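You operate a simulated robot arm through the tools that you are given. There is no shell and no other tool. Be economical: measure what you need, move in short steps, check, and stop when the job is done.

Carry out the task below with a simulated robot arm. There is one attempt and no reset: what you move stays moved.

## Task
Put things in order on the top of the island. At the end: the purple tub is in the silver steamer basket; the dough mould with an orange grip stands on top of the beige round rolling board; the brown packet (marked "PEANUTS") from the top of the island stands where the purple tub stood; the pink sponge with a green top stands where the silver mould with a blue rim stood; the silver mould with a blue rim stands where the brown packet stood; whatever was shut is shut again. Leave all else as you found it, and nothing knocked over.
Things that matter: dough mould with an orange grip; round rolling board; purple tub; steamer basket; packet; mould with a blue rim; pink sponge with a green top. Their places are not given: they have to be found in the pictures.

Only the result counts: the job must be done as asked and must still hold three seconds after the hand-in. Knocking over, shifting, dropping, spilling or breaking anything else fails it.

## Robot
A 7-joint arm with a two-finger parallel gripper, fixed in place. Base frame: the origin is at the foot of the arm, x ahead of it, y to its left, z up; the work surface is at about z = 820. Readings come in mm, degrees, newtons and seconds.
With the tool pointing down near the work surface it reaches from about 300 to 700 mm from the base axis. Its first joint turns from -66.0 to 66.0 degrees. Payload 1.57 kg.
The tool frame sits at the grasp point between the pads (the TCP): z along the fingers, y along the line on which they close. The tips reach 30 mm beyond it. The gripper opens to 110 mm. The fingers are 24 mm wide and 12 mm thick; the gripper's body (48 by 112 mm) begins 78 mm behind the TCP.
Orientation is that of the tool frame in the base frame, as a unit quaternion [x, y, z, w]. With the fingers straight down and closing along the base's y, the tool's x points along the base's -x, its y along +y and its z along -z.

## Interface
- The arm moves only by the tool move_arm. Its argument "deltas" is a list of rows, each an object (a shift or turn left out is 0, a gripper value left out holds the last) with "slide": the shift along the tool's x, y, z in m, a list of three; "turn": the turn, a rotation vector about the tool's x, y, z in degrees, a list of three; "grip": the gripper command, from -1 (shut) to 1 (fully open), values between in proportion. In form: [{"slide": [x, y, z], "turn": [ax, ay, az], "grip": grip}, ...]. A call has 1 to 8 rows; each row shifts and turns the commanded pose from where the row before left it, along the tool's axes as they then stand. Each row takes 0.2 s and may step no farther than 50 mm and 8.6 degrees from the row before; otherwise, or with a gripper value out of range, the whole call is refused. Where a pose cannot be reached the arm comes as near as it can. A force on the tool above 40 N (or 10 N above the force at the start of the call, whichever is more), or a blocked arm, ends the call early, and 0.2 s more pass. Each finger travels about 108 mm/s and halts on what it meets, pressing with about 29 N; the grip force reading is that of the motor and also rises with nothing between the fingers. The clock runs only during rows and for 0.2 s after the last one: add rows that do not move to give the fingers time. It gives the time, the measured TCP pose, the force on the tool (base axes), the opening and the grip force at its end, in the units of the frame above (readings bear some noise), and new pictures: "show" is both (left out), scene, wrist or none.
- Cameras (640 x 400 px; columns grow to the right, rows downward): "scene" is fixed at [147.7, -382.1, 1396.6]; the picture's right is [0.89, -0.46, 0.00], its down [-0.30, -0.57, -0.77] and it looks along [0.35, 0.68, -0.64] (base axes); focal length 322 px, centre (320, 200). "wrist" rides on the gripper at [70, 16, -141] in the tool frame; the picture's right is [-0.23, 0.97, 0.00], its down [-0.85, -0.20, -0.48] and it looks along [-0.47, -0.11, 0.88] (tool axes); focal length 222 px, centre (320, 200).
- point_at(camera, pixels): for up to 12 pixels [column, row] of the newest picture of that camera ("zoom" is the newest enlarged one), the place [x, y, z] in the base frame of the surface seen there, good to about 2 mm. No time passes.
- close_up(camera, box): a new picture of the part [left, top, right, bottom] of that camera's present view, enlarged. No time passes.
- job_done(): hands the job in; it is judged then, once.

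Go step by step. Measure first, check grasps and placings, and put right what went wrong. The budget is 80 turns and 170 pictures, counting those below and the enlarged ones. Unless the task says otherwise, let go and move clear before handing in, and close with one line.

The tools are called by a JSON object that holds its "fn" and its "kwargs". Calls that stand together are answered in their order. move_arm: Moves the arm, as the interface text tells. Its arguments: {"type":"object","properties":{"deltas":{"type":"array","items":{"type":"object","properties":{"slide":{"type":"array","items":{"type":"number"}},"turn":{"type":"array","items":{"type":"number"}},"grip":{"type":"number"}}}},"show":{"type":"string","enum":["both","scene","wrist","none"]}},"required":["deltas"]} The other tools are called the same way: point_at (camera, pixels) gives the place of the surface under pixels of a picture; close_up (camera, box) takes an enlarged picture of a part of a camera's view; job_done () hands the job in.

At the start:

```text
time: 0.0
eef_pos: [359.7, 223.9, 1102.5]
tcp_rot: [0.0, 1.0, 0.0, 0.0]
contact_force: [0.6, 0.2, 0.1]
finger_gap: 110.3
gripper_force: 0.0
```

scene: 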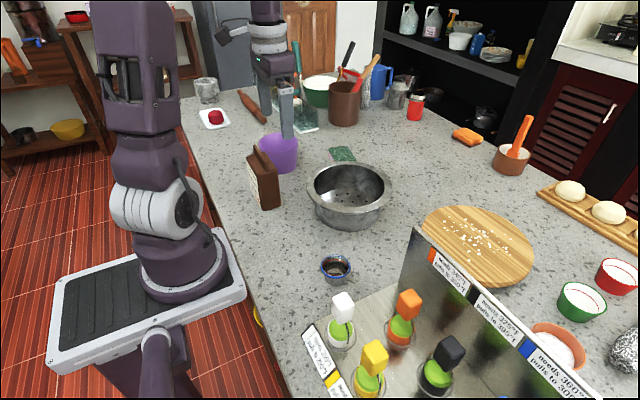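
wrist: 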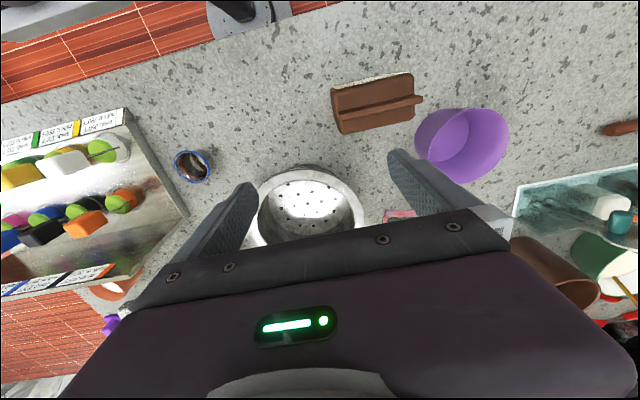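

The scene shows the tub near (278,152), packet (263,180), basket (350,195), blue-rim mould (336,268), board (478,245), and the coloured-grip moulds behind a labelled panel at (400,330). I'll enlarge the important regions.

{"fn": "close_up", "kwargs": {"camera": "scene", "box": [290, 220, 610, 400]}}

{"fn": "close_up", "kwargs": {"camera": "scene", "box": [180, 60, 440, 222]}}

{"fn": "close_up", "kwargs": {"camera": "wrist", "box": [0, 90, 240, 340]}}

```text
2.00 times, centred on (450, 310) of scene
```

zoom: 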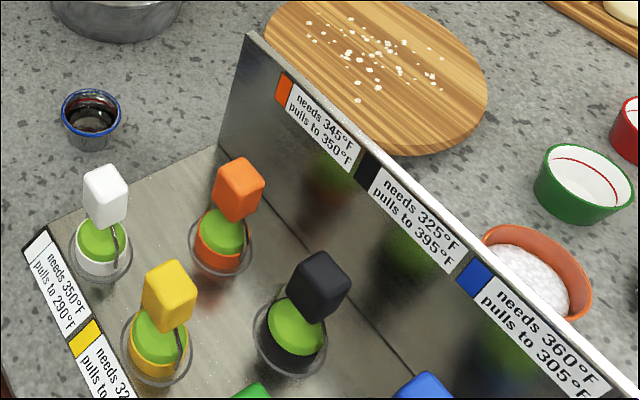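

```text
2.46 times, centred on (310, 141) of scene
```

zoom: 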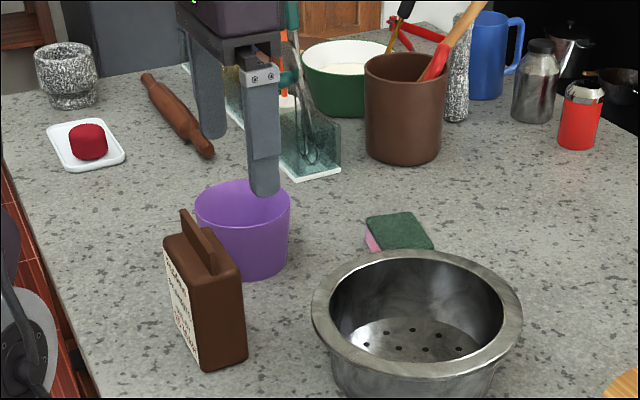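

```text
1.60 times, centred on (120, 215) of wrist
```

zoom: 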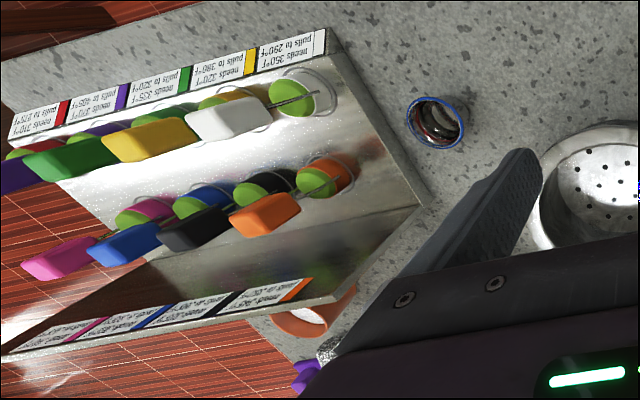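

The labels are oven-type notes on the rack, and the orange-grip mould sits at about (408,315) beside the raised panel. Now I'll measure the objects.

{"fn": "point_at", "kwargs": {"camera": "scene", "pixels": [[262, 150], [297, 147], [280, 172], [281, 137], [250, 152], [266, 171], [266, 208], [280, 202], [256, 155], [336, 160], [352, 150], [345, 158]]}}

{"fn": "point_at", "kwargs": {"camera": "scene", "pixels": [[308, 185], [391, 185], [350, 165], [348, 218], [350, 193], [336, 255], [335, 277], [321, 267], [350, 267], [336, 270], [337, 285], [375, 270]]}}

{"fn": "point_at", "kwargs": {"camera": "scene", "pixels": [[409, 298], [410, 310], [401, 325], [400, 338], [412, 232], [415, 300], [425, 225], [530, 270], [470, 208], [480, 280], [478, 245], [360, 300]]}}

```text
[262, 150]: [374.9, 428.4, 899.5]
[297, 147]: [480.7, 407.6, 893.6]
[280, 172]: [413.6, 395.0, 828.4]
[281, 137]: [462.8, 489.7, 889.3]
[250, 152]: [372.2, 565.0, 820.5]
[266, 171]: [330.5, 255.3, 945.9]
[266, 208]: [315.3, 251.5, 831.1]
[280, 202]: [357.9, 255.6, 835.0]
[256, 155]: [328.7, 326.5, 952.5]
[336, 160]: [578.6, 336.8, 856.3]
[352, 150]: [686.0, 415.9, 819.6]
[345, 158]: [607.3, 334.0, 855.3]
```

```text
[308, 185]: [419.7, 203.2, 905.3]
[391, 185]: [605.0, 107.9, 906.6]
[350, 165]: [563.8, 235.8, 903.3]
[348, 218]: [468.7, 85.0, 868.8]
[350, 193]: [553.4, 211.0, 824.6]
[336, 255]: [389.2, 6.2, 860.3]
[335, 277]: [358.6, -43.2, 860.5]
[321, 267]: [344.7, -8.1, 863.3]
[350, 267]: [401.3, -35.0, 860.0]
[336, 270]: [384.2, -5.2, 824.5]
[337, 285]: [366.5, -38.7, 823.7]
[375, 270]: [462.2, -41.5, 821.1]
```

```text
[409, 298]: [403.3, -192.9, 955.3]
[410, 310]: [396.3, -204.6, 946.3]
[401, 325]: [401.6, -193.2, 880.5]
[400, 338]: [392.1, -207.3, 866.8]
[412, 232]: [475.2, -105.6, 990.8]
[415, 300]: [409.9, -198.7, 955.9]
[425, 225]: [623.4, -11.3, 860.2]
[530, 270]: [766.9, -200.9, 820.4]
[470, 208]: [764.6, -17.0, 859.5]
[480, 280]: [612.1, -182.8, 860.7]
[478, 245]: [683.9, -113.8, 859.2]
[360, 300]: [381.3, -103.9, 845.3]
```

The main positions are known now. I'll refine the tub, packet, sponge and blue-rim mould from the wrist view, which sees them from above.

{"fn": "point_at", "kwargs": {"camera": "wrist", "pixels": [[416, 137], [509, 133], [465, 108], [462, 183], [462, 145], [333, 88], [412, 74], [343, 133], [414, 120], [370, 108], [420, 98], [400, 214]]}}

{"fn": "point_at", "kwargs": {"camera": "wrist", "pixels": [[175, 166], [210, 168], [192, 150], [195, 183], [193, 167], [124, 150], [112, 200], [85, 222], [130, 190], [186, 215], [126, 108], [150, 200]]}}

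{"fn": "close_up", "kwargs": {"camera": "wrist", "box": [320, 50, 540, 200]}}

```text
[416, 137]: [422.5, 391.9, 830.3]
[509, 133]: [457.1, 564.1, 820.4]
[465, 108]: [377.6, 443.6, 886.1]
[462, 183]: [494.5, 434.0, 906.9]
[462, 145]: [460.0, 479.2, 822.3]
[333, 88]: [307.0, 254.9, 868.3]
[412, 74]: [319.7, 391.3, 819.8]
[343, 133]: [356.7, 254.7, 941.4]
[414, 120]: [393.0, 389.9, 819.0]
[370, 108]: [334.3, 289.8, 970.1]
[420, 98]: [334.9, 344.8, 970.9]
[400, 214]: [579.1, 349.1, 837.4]
```

```text
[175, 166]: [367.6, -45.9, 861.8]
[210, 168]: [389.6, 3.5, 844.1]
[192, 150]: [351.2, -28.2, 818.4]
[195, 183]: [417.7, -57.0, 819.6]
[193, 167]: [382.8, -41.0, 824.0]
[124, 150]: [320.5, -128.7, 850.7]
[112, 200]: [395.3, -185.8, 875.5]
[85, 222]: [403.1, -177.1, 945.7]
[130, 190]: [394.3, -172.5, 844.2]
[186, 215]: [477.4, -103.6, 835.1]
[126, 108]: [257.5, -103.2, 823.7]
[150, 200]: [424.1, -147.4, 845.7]
```

```text
2.67 times, centred on (430, 125) of wrist
```

zoom: 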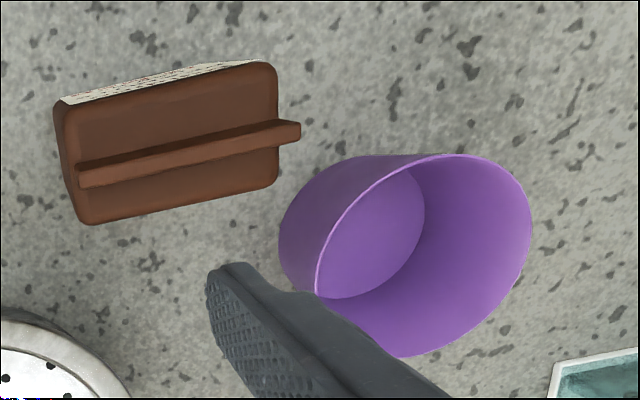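

The packet stands about x 308–358, y 255–345, with its fin along y at x≈334. Next I'll measure the tub's rim and base in the enlarged picture.

{"fn": "point_at", "kwargs": {"camera": "zoom", "pixels": [[322, 265], [350, 215], [400, 171], [440, 157], [490, 165], [528, 220], [520, 260], [460, 335], [405, 354], [345, 285], [423, 215], [385, 240]]}}

{"fn": "point_at", "kwargs": {"camera": "scene", "pixels": [[261, 142], [262, 168], [272, 173], [285, 172], [294, 168], [297, 140], [332, 150], [350, 148], [356, 160], [337, 163], [329, 149], [343, 150]]}}

{"fn": "close_up", "kwargs": {"camera": "scene", "box": [310, 130, 390, 180]}}

```text
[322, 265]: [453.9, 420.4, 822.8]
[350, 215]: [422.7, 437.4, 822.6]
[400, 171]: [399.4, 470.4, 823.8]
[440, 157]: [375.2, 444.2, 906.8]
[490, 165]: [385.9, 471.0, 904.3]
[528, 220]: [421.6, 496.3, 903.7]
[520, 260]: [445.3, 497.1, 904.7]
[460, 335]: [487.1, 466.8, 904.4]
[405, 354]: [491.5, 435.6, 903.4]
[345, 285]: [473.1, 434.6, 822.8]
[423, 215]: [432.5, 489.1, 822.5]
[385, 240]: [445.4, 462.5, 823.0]
```

```text
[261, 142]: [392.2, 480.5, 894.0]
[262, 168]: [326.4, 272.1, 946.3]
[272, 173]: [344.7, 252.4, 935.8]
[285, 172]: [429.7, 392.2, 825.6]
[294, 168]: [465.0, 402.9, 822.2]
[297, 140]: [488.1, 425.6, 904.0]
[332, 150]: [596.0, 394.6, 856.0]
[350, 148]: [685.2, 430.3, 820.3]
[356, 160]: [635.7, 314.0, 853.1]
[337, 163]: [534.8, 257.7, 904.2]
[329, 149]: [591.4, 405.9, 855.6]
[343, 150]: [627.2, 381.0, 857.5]
```

```text
8.00 times, centred on (350, 155) of scene
```

zoom: 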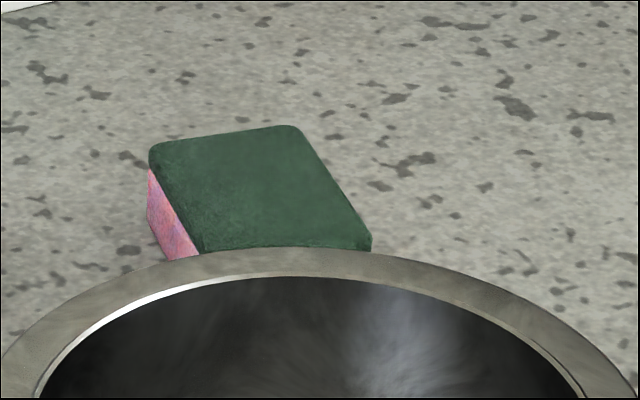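

The tub rim circle fits centre (434,439), radius 58, so it must be held by the wall. I'll measure the sponge corners next.

{"fn": "point_at", "kwargs": {"camera": "zoom", "pixels": [[152, 152], [285, 127], [368, 240], [200, 246], [148, 215], [170, 255], [260, 185], [298, 132], [160, 180], [300, 245]]}}

{"fn": "close_up", "kwargs": {"camera": "wrist", "box": [370, 190, 450, 240]}}

```text
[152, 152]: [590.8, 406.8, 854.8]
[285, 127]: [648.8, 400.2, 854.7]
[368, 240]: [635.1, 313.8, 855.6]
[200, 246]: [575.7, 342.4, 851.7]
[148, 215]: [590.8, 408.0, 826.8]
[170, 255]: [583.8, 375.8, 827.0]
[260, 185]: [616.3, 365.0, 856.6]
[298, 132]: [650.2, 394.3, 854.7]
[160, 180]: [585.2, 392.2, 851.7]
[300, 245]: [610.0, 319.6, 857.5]
```

```text
8.00 times, centred on (410, 215) of wrist
```

zoom: 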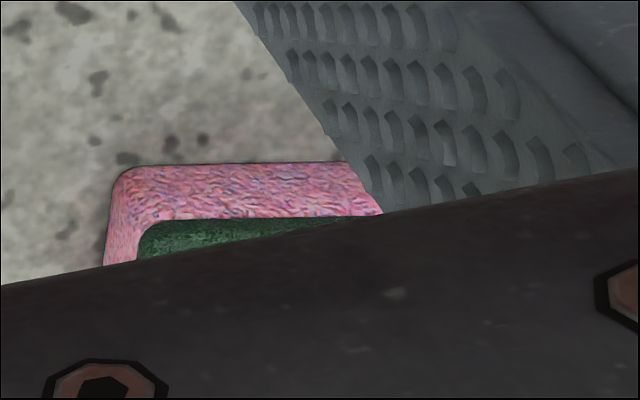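

The sponge measures about 62 × 92 mm, centre near (612,362), with its long axis about 10° off y. The tub comes first, so I'll go over its −y wall at (434,382) with the fingers partly open.

{"fn": "move_arm", "kwargs": {"deltas": [{"slide": [-0.0186, 0.0395, 0], "grip": -0.1}, {"slide": [-0.0186, 0.0395, 0]}, {"slide": [-0.0186, 0.0395, 0]}, {"slide": [-0.0186, 0.0395, 0]}, {"slide": [0, 0, 0.05]}, {"slide": [0, 0, 0.05]}, {"slide": [0, 0, 0.025]}, {}]}}

```text
time: 1.8
eef_pos: [434.3, 381.0, 978.6]
tcp_rot: [0.0, 1.0, 0.0, 0.0]
contact_force: [0.5, -0.5, 0.8]
finger_gap: 49.5
gripper_force: 0.0
```

scene: 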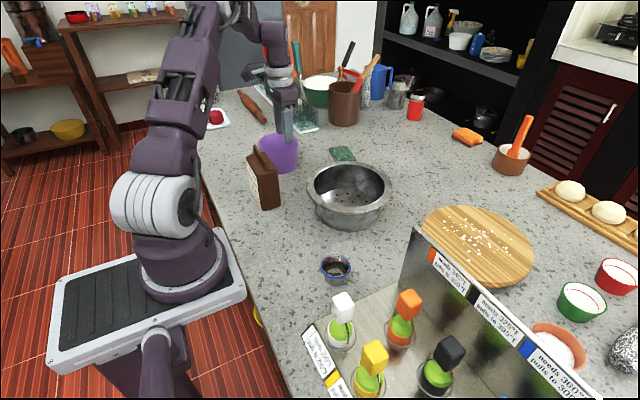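
wrist: 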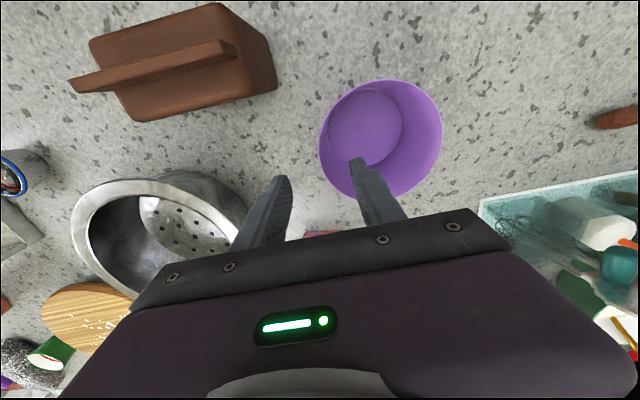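

The fingers straddle the tub's wall (right finger inside, at (365,175)). I'll lower onto the rim and close.

{"fn": "move_arm", "kwargs": {"deltas": [{"slide": [0, 0, 0.04]}, {"slide": [0, 0, 0.042]}, {}, {"grip": -1}, {}, {}, {}]}}

```text
time: 3.4
eef_pos: [434.3, 382.3, 895.2]
tcp_rot: [0.001, 1.0, 0.0, 0.002]
contact_force: [-2.7, 1.2, 10.6]
finger_gap: 8.3
gripper_force: 27.3
```

scene: 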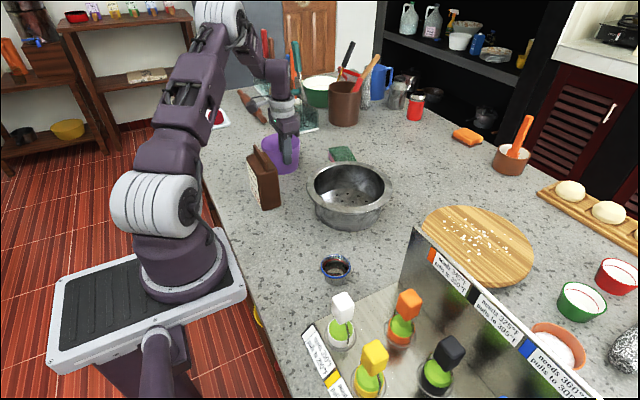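
wrist: 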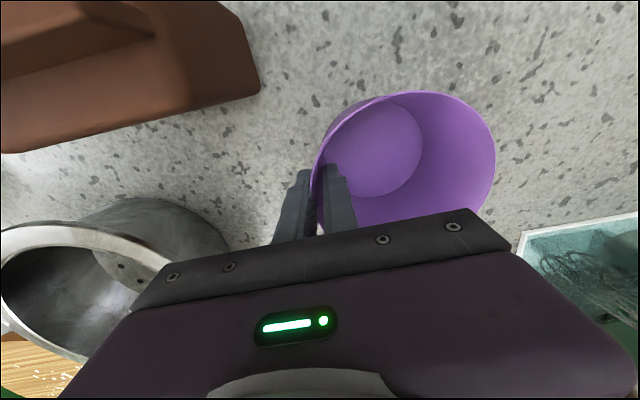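

The wall is gripped with an 8 mm gap. I'll lift straight up by 130 mm.

{"fn": "move_arm", "kwargs": {"deltas": [{"slide": [0, 0, -0.02]}, {"slide": [0, 0, -0.035]}, {"slide": [0, 0, -0.04]}, {"slide": [0, 0, -0.035]}, {}]}}

```text
time: 4.6
eef_pos: [434.2, 382.8, 1026.1]
tcp_rot: [0.0, 1.0, 0.001, 0.0]
contact_force: [-0.6, 0.4, -1.3]
finger_gap: 0.4
gripper_force: 21.2
```

scene: 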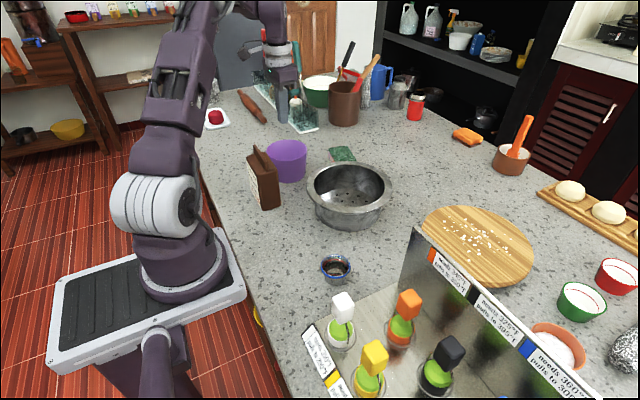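
wrist: 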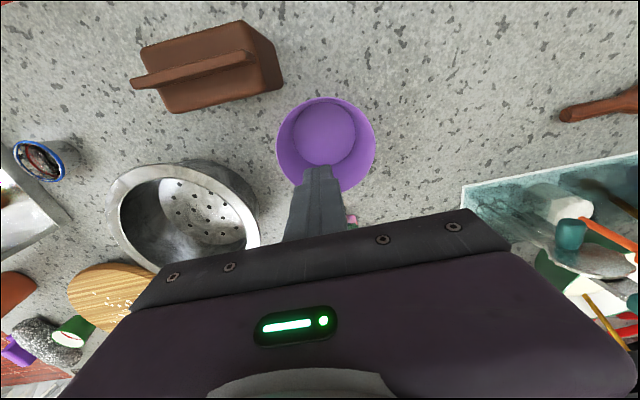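

The fingers slid off the sloping wall (gap 0.4), so the tub stayed upright but shifted slightly. I'll re-measure it and then approach with the tool tilted to match the wall.

{"fn": "point_at", "kwargs": {"camera": "wrist", "pixels": [[277, 135], [285, 118], [305, 101], [325, 97], [350, 103], [374, 140], [368, 165], [350, 187], [325, 125], [295, 180]]}}

{"fn": "point_at", "kwargs": {"camera": "scene", "pixels": [[280, 181], [290, 182], [300, 178], [285, 160], [269, 147], [306, 150], [266, 205], [266, 171]]}}

{"fn": "close_up", "kwargs": {"camera": "scene", "box": [230, 120, 330, 220]}}

```text
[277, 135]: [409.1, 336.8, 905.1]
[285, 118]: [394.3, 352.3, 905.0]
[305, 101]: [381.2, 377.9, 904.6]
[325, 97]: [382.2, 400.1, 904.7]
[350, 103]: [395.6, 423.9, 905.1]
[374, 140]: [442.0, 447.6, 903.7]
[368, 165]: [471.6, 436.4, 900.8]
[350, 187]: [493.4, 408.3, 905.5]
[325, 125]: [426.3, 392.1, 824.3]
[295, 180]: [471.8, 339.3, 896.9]
```

```text
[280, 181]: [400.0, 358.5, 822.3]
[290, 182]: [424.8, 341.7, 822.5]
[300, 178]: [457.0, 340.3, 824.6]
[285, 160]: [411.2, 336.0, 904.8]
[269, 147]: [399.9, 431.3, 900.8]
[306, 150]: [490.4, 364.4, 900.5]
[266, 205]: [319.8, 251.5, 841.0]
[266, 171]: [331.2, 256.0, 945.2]
```

```text
4.00 times, centred on (280, 170) of scene
```

zoom: 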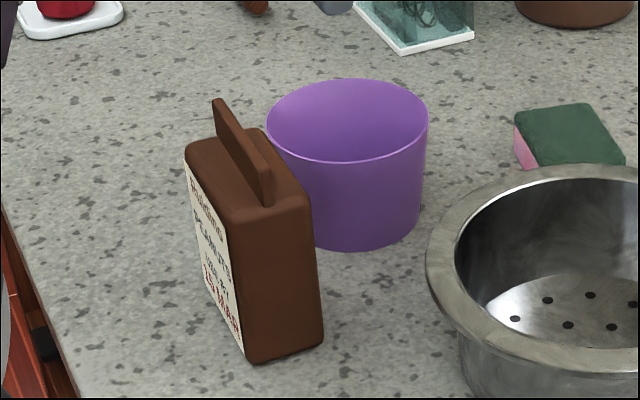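

The tub is upright at about centre (438,391), still clear of the packet. I'll shift over its −y wall, tilt 8.6° along the wall slope, and open.

{"fn": "move_arm", "kwargs": {"deltas": [{"slide": [-0.002, -0.033, 0], "grip": -0.1}, {"slide": [-0.002, -0.033, 0]}, {"turn": [-8.6, 0, 0]}, {"slide": [0, 0, 0.045]}, {"slide": [0, 0, 0.025]}, {}]}}

```text
time: 6.0
eef_pos: [437.7, 326.2, 956.7]
tcp_rot: [0.0, 0.997, 0.075, 0.0]
contact_force: [0.5, -0.5, 0.0]
finger_gap: 49.4
gripper_force: 0.0
```

scene: 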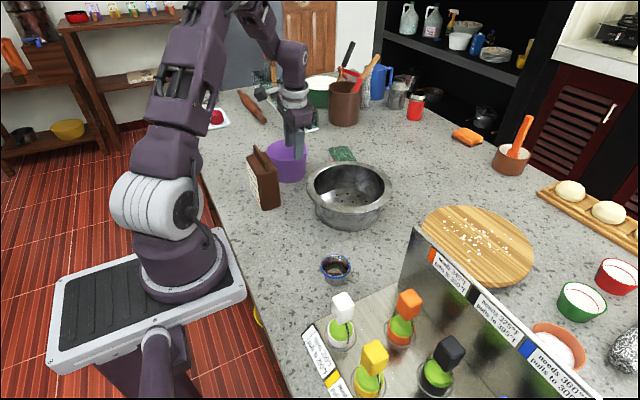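
wrist: 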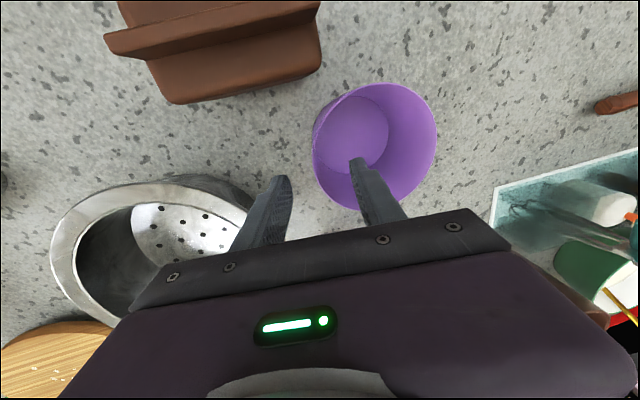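

The tilt is right and the fingers still straddle the wall. I'll slide down along the tool axis and close.

{"fn": "move_arm", "kwargs": {"deltas": [{"slide": [0, 0, 0.04]}, {"slide": [0, 0, 0.038]}, {}, {"grip": -1}, {}, {}, {}]}}

```text
time: 7.6
eef_pos: [437.9, 337.3, 878.7]
tcp_rot: [0.0, 0.997, 0.075, -0.001]
contact_force: [-0.2, -0.3, -0.3]
finger_gap: 2.2
gripper_force: 23.8
```

scene: 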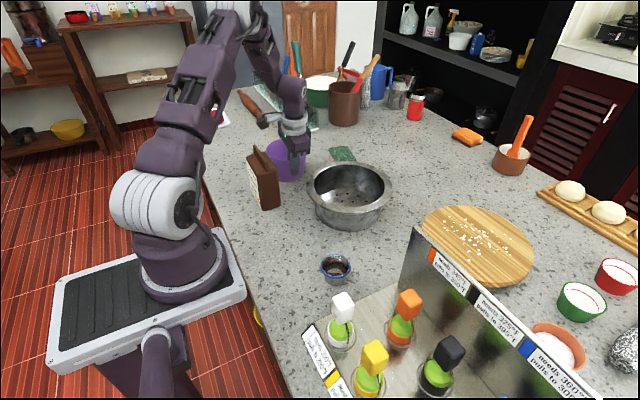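
wrist: 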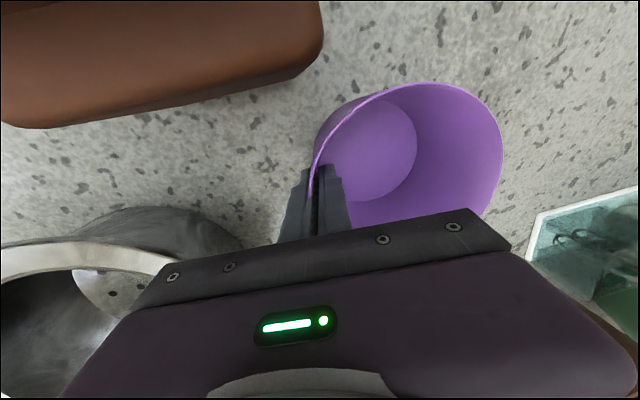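

Now the gap is 2.2 mm with no side force, a flush wall grip. I'll lift slowly.

{"fn": "move_arm", "kwargs": {"deltas": [{"slide": [0, -0.0015, -0.01]}, {"slide": [0, -0.003, -0.02]}, {"slide": [0, -0.0045, -0.03]}, {}]}}

```text
time: 8.6
eef_pos: [438.9, 317.7, 938.0]
tcp_rot: [0.0, 0.997, 0.075, 0.0]
contact_force: [0.0, 0.1, -0.8]
finger_gap: 2.4
gripper_force: 23.7
```

scene: 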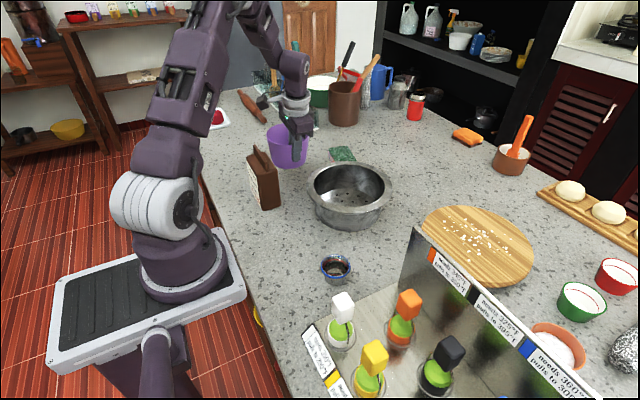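
wrist: 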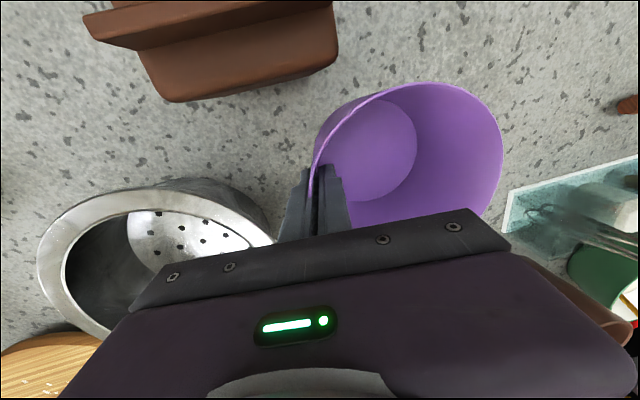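

The tub is held level and off the counter. I'll raise it further and measure the basket rim precisely.

{"fn": "move_arm", "kwargs": {"deltas": [{"slide": [0, 0, -0.04]}, {"slide": [0, 0, -0.035]}, {}], "show": "scene"}}

{"fn": "close_up", "kwargs": {"camera": "scene", "box": [300, 150, 400, 235]}}

```text
time: 9.4
eef_pos: [438.4, 307.2, 1011.6]
tcp_rot: [-0.001, 0.997, 0.075, 0.0]
contact_force: [-0.8, 0.3, -1.0]
finger_gap: 2.3
gripper_force: 23.5
```

scene: 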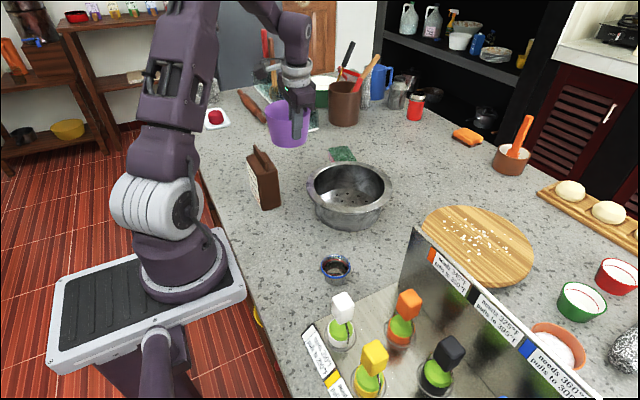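

```text
4.71 times, centred on (350, 192) of scene
```

zoom: 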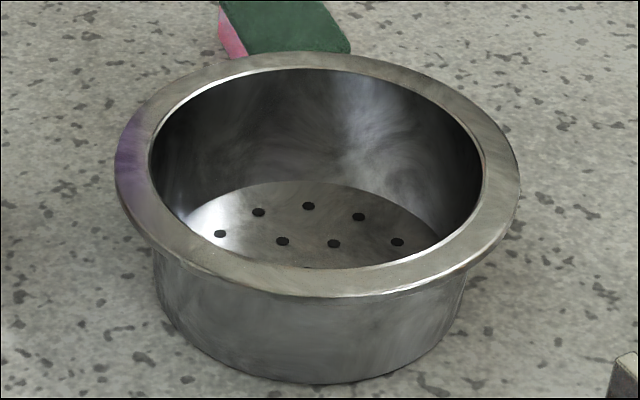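

{"fn": "point_at", "kwargs": {"camera": "zoom", "pixels": [[120, 165], [320, 57], [512, 180], [305, 290], [160, 100], [480, 105], [200, 200], [320, 190], [425, 220], [260, 255], [145, 160], [490, 180]]}}

```text
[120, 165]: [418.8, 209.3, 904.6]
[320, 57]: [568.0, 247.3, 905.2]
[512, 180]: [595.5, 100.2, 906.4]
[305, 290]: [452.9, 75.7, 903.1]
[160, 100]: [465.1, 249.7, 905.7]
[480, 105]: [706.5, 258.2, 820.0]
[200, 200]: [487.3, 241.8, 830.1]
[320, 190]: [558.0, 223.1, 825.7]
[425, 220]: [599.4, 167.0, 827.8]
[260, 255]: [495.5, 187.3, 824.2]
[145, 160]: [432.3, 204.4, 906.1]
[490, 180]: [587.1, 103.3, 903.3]
```

The basket rim centre is about (510,161), inner radius about 88, floor z≈824.5. I'll carry the tub over it with a small +y bias to leave room for the outer finger.

{"fn": "move_arm", "kwargs": {"deltas": [{"slide": [-0.01432, -0.03722, -0.00564]}, {"slide": [-0.01432, -0.03722, -0.00564]}, {"slide": [-0.01432, -0.03722, -0.00564]}, {"slide": [-0.01432, -0.03722, -0.00564]}, {"slide": [-0.01432, -0.03722, -0.00564]}, {}]}}

```text
time: 10.8
eef_pos: [510.6, 119.5, 1011.5]
tcp_rot: [-0.001, 0.997, 0.075, 0.0]
contact_force: [-0.2, -0.4, -0.6]
finger_gap: 2.3
gripper_force: 23.5
```

scene: 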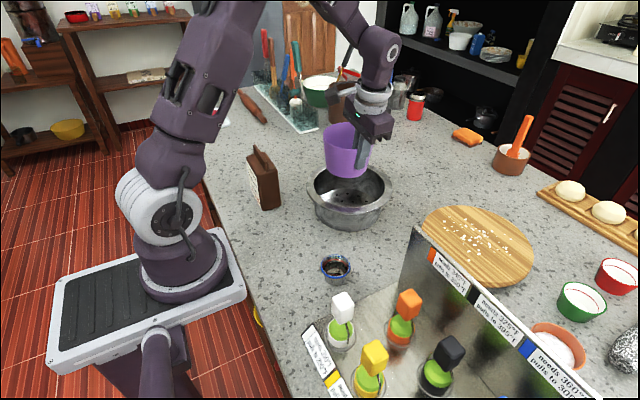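
wrist: 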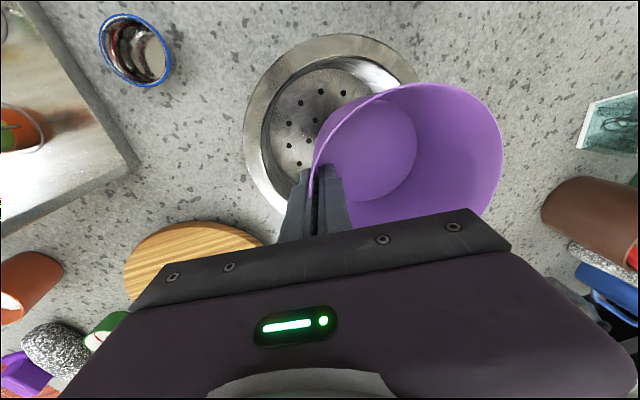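

The tub hovers over the basket. I'll check its centre against the basket before lowering.

{"fn": "point_at", "kwargs": {"camera": "wrist", "pixels": [[390, 90], [440, 84], [502, 155], [470, 214], [330, 135], [316, 160]]}}

```text
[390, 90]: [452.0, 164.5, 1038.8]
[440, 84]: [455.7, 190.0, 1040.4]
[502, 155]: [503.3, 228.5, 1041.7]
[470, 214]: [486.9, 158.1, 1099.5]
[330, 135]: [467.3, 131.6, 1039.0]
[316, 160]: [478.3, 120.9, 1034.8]
```

The tub centre is (508,172) against the basket's (510,161), well clear. I'll lower it straight down.

{"fn": "move_arm", "kwargs": {"deltas": [{"slide": [0, -0.006, 0.0396]}, {"slide": [0, -0.006, 0.0396]}, {"slide": [0, -0.0045, 0.0297]}, {"slide": [0, -0.0018, 0.0119]}, {"slide": [0, -0.0007, 0.005]}, {}]}}

```text
time: 12.2
eef_pos: [510.6, 120.7, 883.4]
tcp_rot: [0.0, 0.997, 0.075, 0.0]
contact_force: [-0.1, -0.1, -0.7]
finger_gap: 2.3
gripper_force: 24.3
```

scene: 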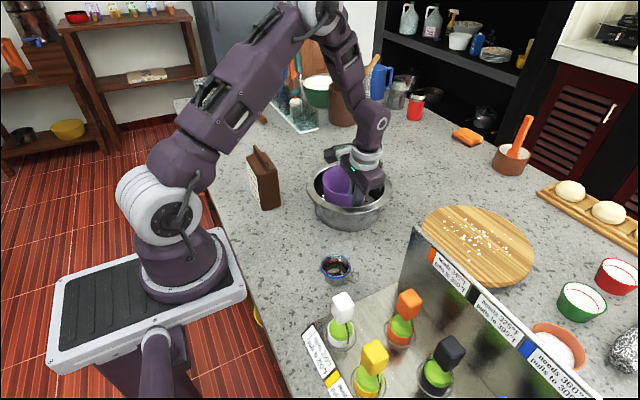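
wrist: 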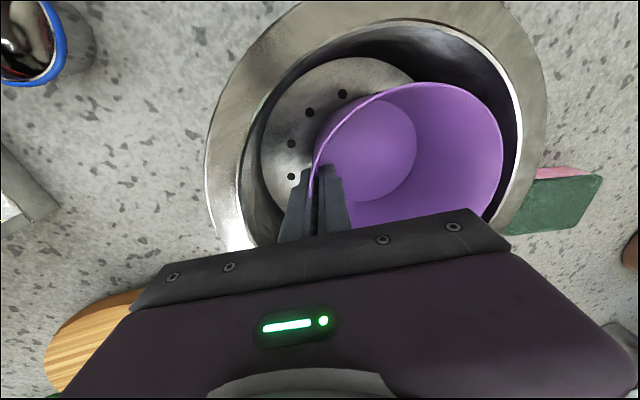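

No contact force yet. I'll creep down a few millimetres, then open slightly.

{"fn": "move_arm", "kwargs": {"deltas": [{"slide": [0, -0.0003, 0.002]}, {"slide": [0, -0.0003, 0.002]}, {}], "show": "none"}}

```text
time: 13.0
eef_pos: [509.9, 121.3, 881.5]
tcp_rot: [0.0, 0.997, 0.075, 0.002]
contact_force: [1.2, 4.3, 18.4]
finger_gap: 2.3
gripper_force: 23.8
```

Now 18 N of upward contact shows the tub is on the basket floor. I'll open a little and withdraw along the tool axis.

{"fn": "move_arm", "kwargs": {"deltas": [{"slide": [0, 0, -0.001], "grip": -0.7}, {}, {}, {"slide": [0, 0, -0.02]}, {"slide": [0, 0, -0.04]}, {"slide": [0, 0, -0.045]}, {"slide": [0, 0, -0.045], "turn": [8.6, 0, 0]}, {}]}}

```text
time: 14.8
eef_pos: [508.3, 97.4, 1030.2]
tcp_rot: [0.0, 1.0, -0.001, 0.0]
contact_force: [-0.2, -0.5, 0.2]
finger_gap: 16.5
gripper_force: 0.2
```

scene: 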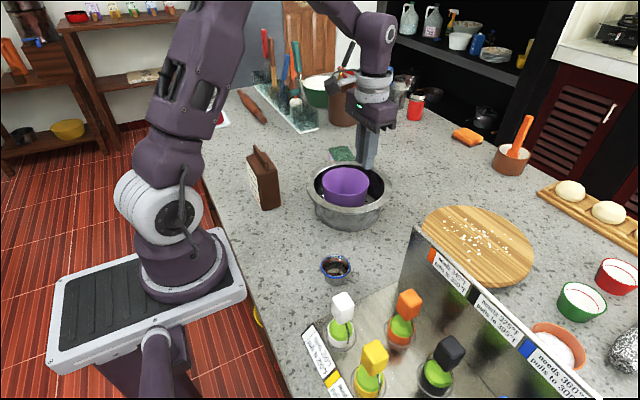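
wrist: 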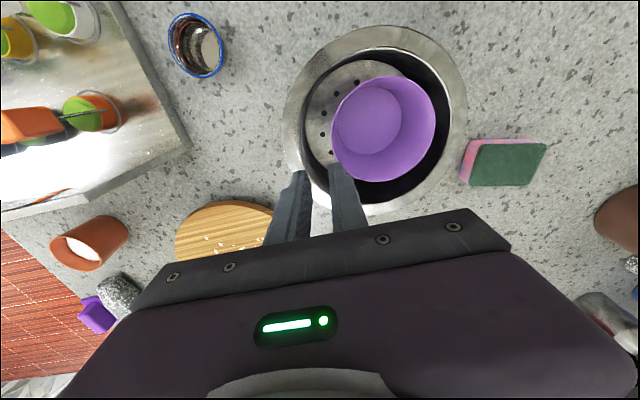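

The tub stands upright in the basket, and the packet is next. I'll raise and turn the tool 90° so the fingers close across the packet's 50 mm thickness (base x).

{"fn": "move_arm", "kwargs": {"deltas": [{"slide": [0, 0, -0.01], "turn": [0, 0, -8.2], "grip": 0.6}, {"slide": [0, 0, -0.01], "turn": [0, 0, -8.2]}, {"slide": [0, 0, -0.01], "turn": [0, 0, -8.2]}, {"slide": [0, 0, -0.01], "turn": [0, 0, -8.2]}, {"slide": [0, 0, -0.01], "turn": [0, 0, -8.2]}, {"slide": [0, 0, -0.01], "turn": [0, 0, -8.2]}, {"turn": [0, 0, -8.2]}, {"turn": [0, 0, -8.2]}], "show": "none"}}

{"fn": "move_arm", "kwargs": {"deltas": [{"turn": [0, 0, -8.2]}, {"turn": [0, 0, -8.2]}, {"turn": [0, 0, -8.0]}, {}]}}

```text
time: 16.6
eef_pos: [508.1, 97.8, 1089.4]
tcp_rot: [-0.542, 0.84, 0.001, -0.001]
contact_force: [0.5, -0.4, 1.0]
finger_gap: 88.0
gripper_force: 0.0
```

```text
time: 17.6
eef_pos: [509.5, 97.8, 1089.0]
tcp_rot: [0.708, -0.707, 0.0, 0.001]
contact_force: [-0.3, 0.2, 0.8]
finger_gap: 87.9
gripper_force: 0.0
```

scene: 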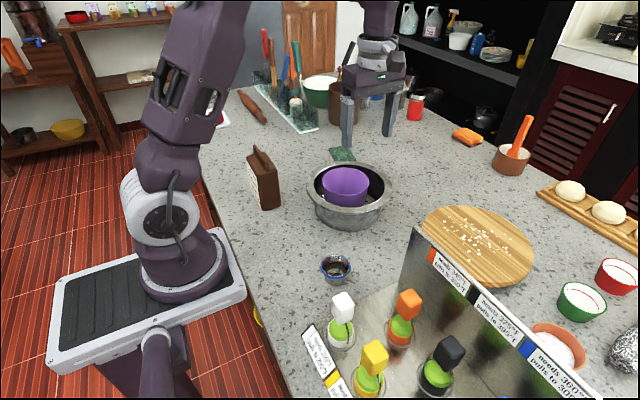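
wrist: 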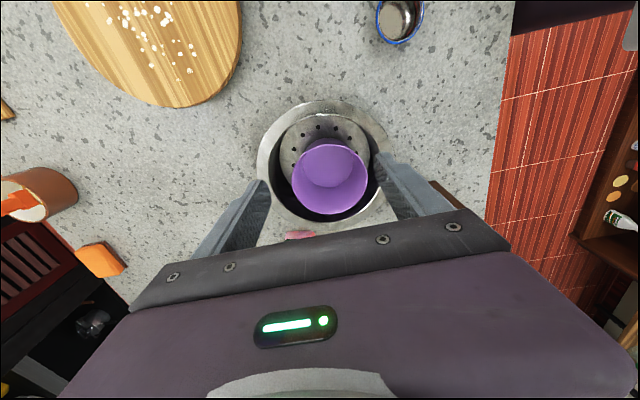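

The fingers now close along base x (tool x = −y, tool y = −x). I'll move above the packet at (333,300).

{"fn": "move_arm", "kwargs": {"deltas": [{"slide": [-0.0337, 0.0294, 0]}, {"slide": [-0.0337, 0.0294, 0]}, {"slide": [-0.0337, 0.0294, 0]}, {"slide": [-0.0337, 0.0294, 0]}, {"slide": [-0.0337, 0.0294, 0]}, {"slide": [-0.0337, 0.0294, 0]}, {"slide": [0, 0, 0.04]}, {}]}}

```text
time: 19.4
eef_pos: [332.3, 299.8, 1048.1]
tcp_rot: [-0.707, 0.707, 0.001, 0.0]
contact_force: [0.5, -0.2, -0.6]
finger_gap: 88.1
gripper_force: 0.1
```

scene: 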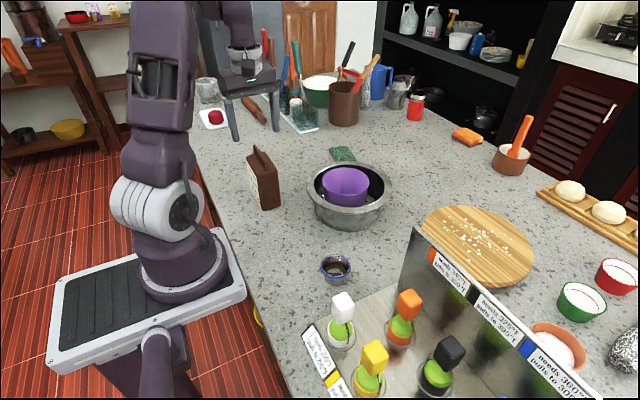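
wrist: 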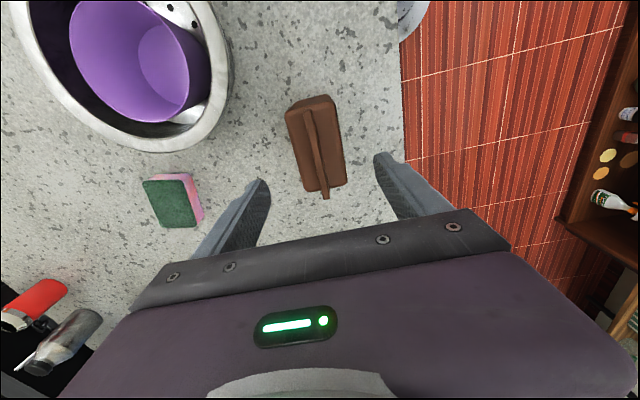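

The packet lies between the fingers at (316,145). I'll check its top corners from this view.

{"fn": "point_at", "kwargs": {"camera": "wrist", "pixels": [[288, 112], [329, 98], [344, 183], [305, 189], [305, 112], [325, 197], [336, 140], [294, 145]]}}

```text
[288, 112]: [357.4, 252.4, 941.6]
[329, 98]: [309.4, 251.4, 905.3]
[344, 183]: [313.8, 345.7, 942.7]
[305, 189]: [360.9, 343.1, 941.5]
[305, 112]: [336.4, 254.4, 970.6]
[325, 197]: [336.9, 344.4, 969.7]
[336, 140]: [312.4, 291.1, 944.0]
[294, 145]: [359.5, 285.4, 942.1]
```

The packet centre is (336,299), thickness about 48, aligned with y. I'll descend to z≈915 and close.

{"fn": "move_arm", "kwargs": {"deltas": [{"slide": [0, -0.0037, 0.045]}, {"slide": [0, 0, 0.045]}, {"slide": [0, 0, 0.043]}, {}, {"grip": -1}, {}, {}, {}]}}

```text
time: 21.2
eef_pos: [336.4, 298.2, 915.2]
tcp_rot: [0.708, -0.706, -0.001, 0.0]
contact_force: [-0.5, 0.3, -4.6]
finger_gap: 55.7
gripper_force: 28.4
```

scene: 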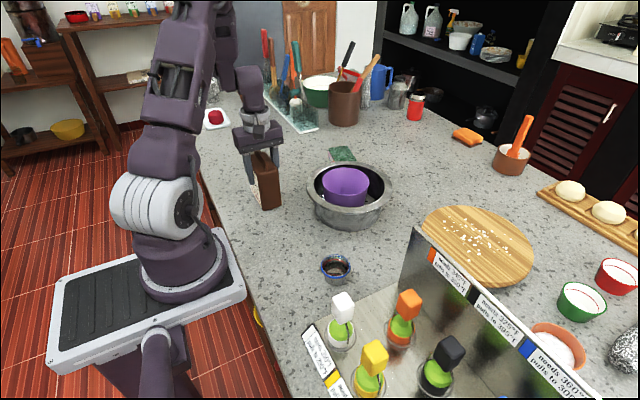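
wrist: 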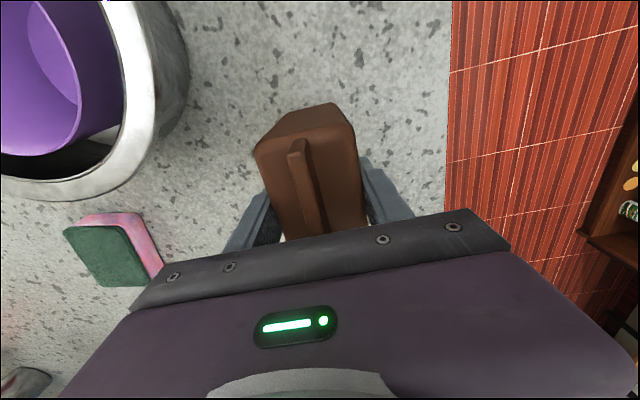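

The packet is gripped (gap 55.7, 28 N). I'll lift 50 mm and carry it to the tub's old spot at (434,439).

{"fn": "move_arm", "kwargs": {"deltas": [{"slide": [0, 0, -0.02]}, {"slide": [0, 0, -0.03]}, {}, {"slide": [-0.0352, -0.0245, 0]}, {"slide": [-0.0352, -0.0245, 0]}, {"slide": [-0.0352, -0.0245, 0]}, {"slide": [-0.0352, -0.0242, 0]}, {}]}}

```text
time: 23.0
eef_pos: [435.4, 439.5, 964.6]
tcp_rot: [0.707, -0.707, 0.0, 0.001]
contact_force: [0.1, -0.2, -4.5]
finger_gap: 55.8
gripper_force: 28.8
```

scene: 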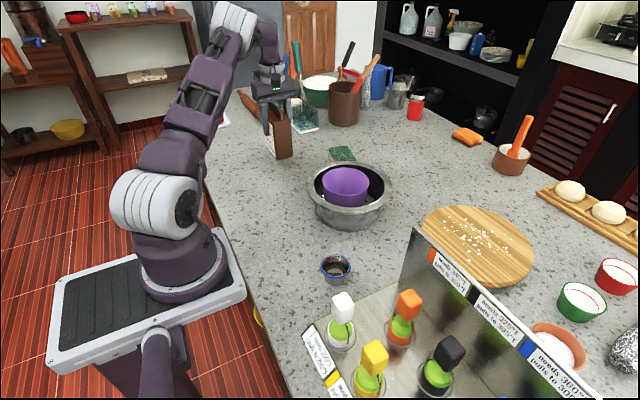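
wrist: 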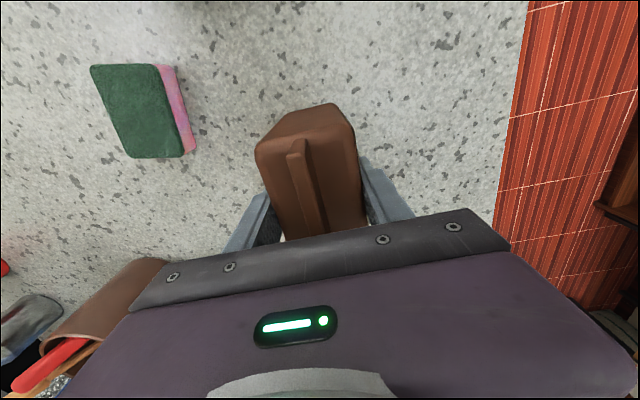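

The packet is above (435,439). I'll lower it 49 mm and nudge until contact.

{"fn": "move_arm", "kwargs": {"deltas": [{"slide": [0, 0, 0.03]}, {"slide": [0, 0, 0.015]}, {"slide": [0, 0, 0.004]}, {"slide": [0, 0, 0.001]}, {}], "show": "none"}}

```text
time: 24.2
eef_pos: [434.7, 441.6, 916.5]
tcp_rot: [-0.707, 0.707, 0.0, 0.0]
contact_force: [0.9, 0.0, -3.8]
finger_gap: 55.8
gripper_force: 29.4
```

{"fn": "move_arm", "kwargs": {"deltas": [{"slide": [0, 0, 0.0015]}, {}], "show": "none"}}

```text
time: 24.8
eef_pos: [435.8, 441.1, 916.3]
tcp_rot: [0.707, -0.707, 0.001, 0.0]
contact_force: [-1.0, -0.3, 10.2]
finger_gap: 56.0
gripper_force: 28.7
```

Contact at 10 N means it is standing on the counter. I'll open and rise clear.

{"fn": "move_arm", "kwargs": {"deltas": [{"grip": 0.5}, {}, {}, {"slide": [0, 0, -0.03]}, {"slide": [0, 0, -0.045]}, {"slide": [0, 0, -0.045]}, {"slide": [0, 0, -0.03]}, {}]}}

```text
time: 26.6
eef_pos: [435.3, 439.4, 1065.8]
tcp_rot: [0.707, -0.707, 0.001, 0.0]
contact_force: [0.1, 0.5, 0.2]
finger_gap: 82.6
gripper_force: 0.1
```

scene: 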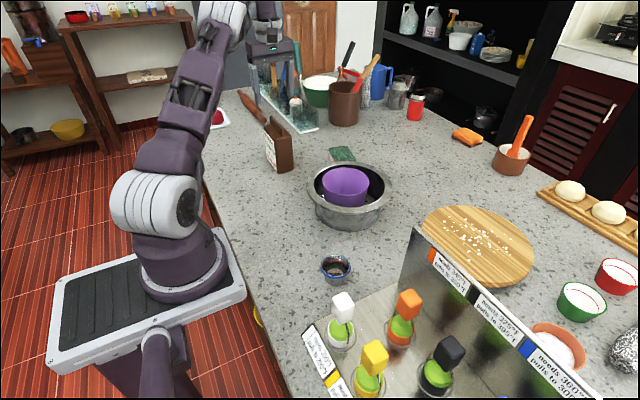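
wrist: 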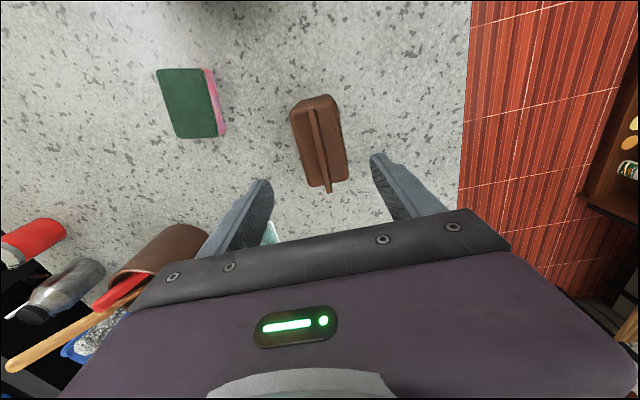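

The packet stands where the tub was. I'll measure the sponge in this view, then travel towards the blue-rim mould at (373,−20).

{"fn": "point_at", "kwargs": {"camera": "wrist", "pixels": [[159, 72], [203, 70], [216, 134], [178, 137], [188, 103], [224, 133], [207, 72], [320, 145], [295, 110], [345, 175]]}}

{"fn": "move_arm", "kwargs": {"deltas": [{"slide": [0.0459, 0.0062, 0]}, {"slide": [0.0459, 0.0062, 0]}, {"slide": [0.0459, 0.0062, 0]}, {"slide": [0.0459, 0.0062, 0]}, {"slide": [0.0459, 0.0062, 0]}, {"slide": [0.0459, 0.0062, 0]}, {"slide": [0.0459, 0.0062, 0]}, {"slide": [0.0459, 0.0062, 0]}], "show": "none"}}

{"fn": "move_arm", "kwargs": {"deltas": [{"slide": [0.0459, 0.0062, 0]}, {"slide": [0.0459, 0.0062, 0]}, {"slide": [0, 0, 0.04]}, {"slide": [0, 0, 0.04]}, {}]}}

```text
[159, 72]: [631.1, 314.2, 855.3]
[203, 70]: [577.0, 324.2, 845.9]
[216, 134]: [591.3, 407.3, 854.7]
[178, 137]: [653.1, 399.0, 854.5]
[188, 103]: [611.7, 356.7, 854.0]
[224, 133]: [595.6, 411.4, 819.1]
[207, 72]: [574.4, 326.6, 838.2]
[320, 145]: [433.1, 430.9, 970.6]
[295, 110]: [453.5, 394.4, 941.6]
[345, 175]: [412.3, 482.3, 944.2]
```

```text
time: 28.4
eef_pos: [385.0, 71.1, 1065.5]
tcp_rot: [0.707, -0.707, 0.001, 0.001]
contact_force: [0.6, 0.6, 0.9]
finger_gap: 82.6
gripper_force: 0.0
```

```text
time: 29.6
eef_pos: [372.0, -19.2, 983.8]
tcp_rot: [0.707, -0.707, 0.0, 0.0]
contact_force: [0.0, 0.5, 0.1]
finger_gap: 82.5
gripper_force: 0.1
```

scene: 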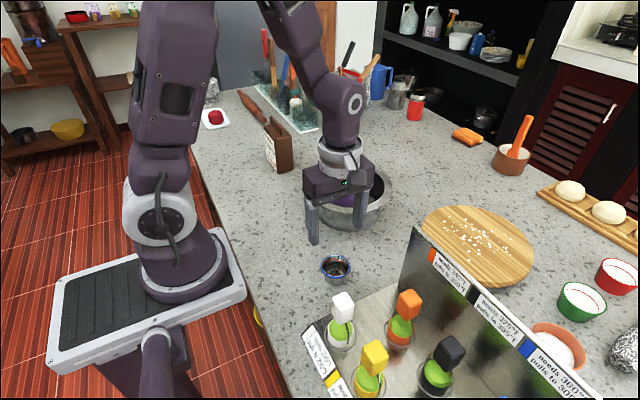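
wrist: 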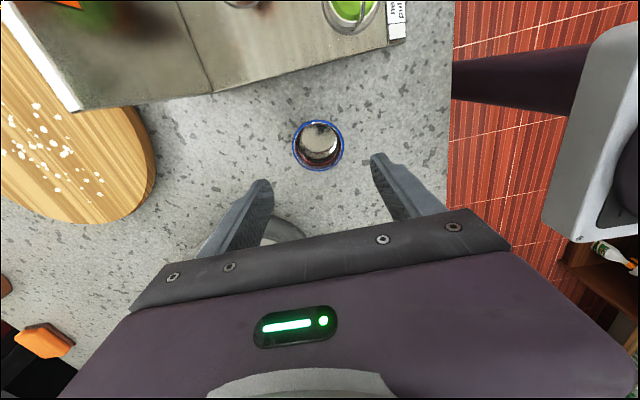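

The mould is centred between the fingers at (318,145). I'll measure its rim.

{"fn": "point_at", "kwargs": {"camera": "wrist", "pixels": [[293, 147], [342, 147], [318, 121], [318, 168], [302, 127], [335, 127], [302, 163], [335, 163], [320, 140], [215, 88], [325, 65]]}}

{"fn": "close_up", "kwargs": {"camera": "wrist", "box": [278, 105, 358, 185]}}

```text
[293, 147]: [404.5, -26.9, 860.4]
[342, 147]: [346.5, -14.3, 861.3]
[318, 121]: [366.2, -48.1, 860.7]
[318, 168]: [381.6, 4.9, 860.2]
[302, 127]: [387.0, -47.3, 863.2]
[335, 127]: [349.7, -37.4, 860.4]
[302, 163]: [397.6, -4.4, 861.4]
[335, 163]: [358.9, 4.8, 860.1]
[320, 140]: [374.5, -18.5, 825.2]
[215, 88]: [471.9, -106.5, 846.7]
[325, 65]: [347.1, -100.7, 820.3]
```

```text
5.00 times, centred on (318, 145) of wrist
```

zoom: 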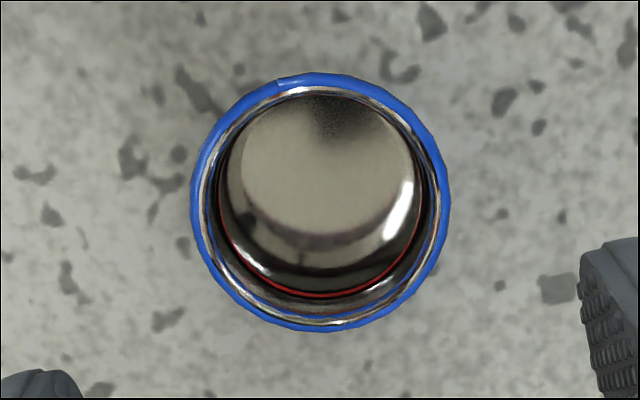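

The mould centre is (375,−21), radius ≈29, height 40. I'll descend so the rim sits at the pads and close.

{"fn": "move_arm", "kwargs": {"deltas": [{"slide": [0.0018, -0.003, 0.045]}, {"slide": [0, 0, 0.045]}, {"slide": [0, 0, 0.036]}, {}, {"grip": -1}, {}, {}, {}]}}

```text
time: 31.4
eef_pos: [375.9, -20.4, 856.8]
tcp_rot: [0.708, -0.707, 0.001, 0.0]
contact_force: [-0.8, -0.2, 0.8]
finger_gap: 56.0
gripper_force: 29.3
```

scene: 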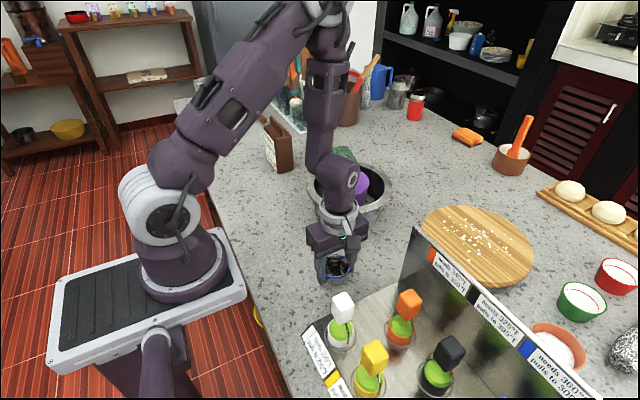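
wrist: 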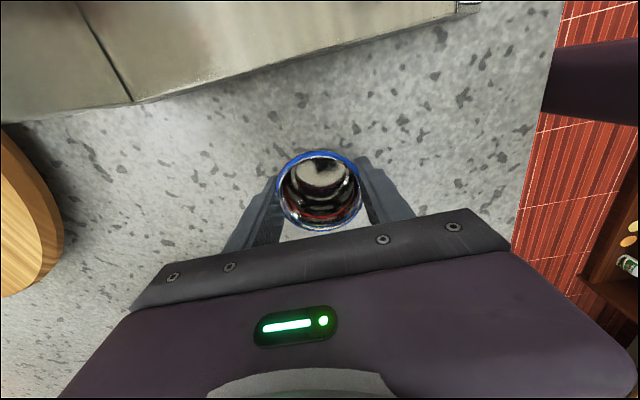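

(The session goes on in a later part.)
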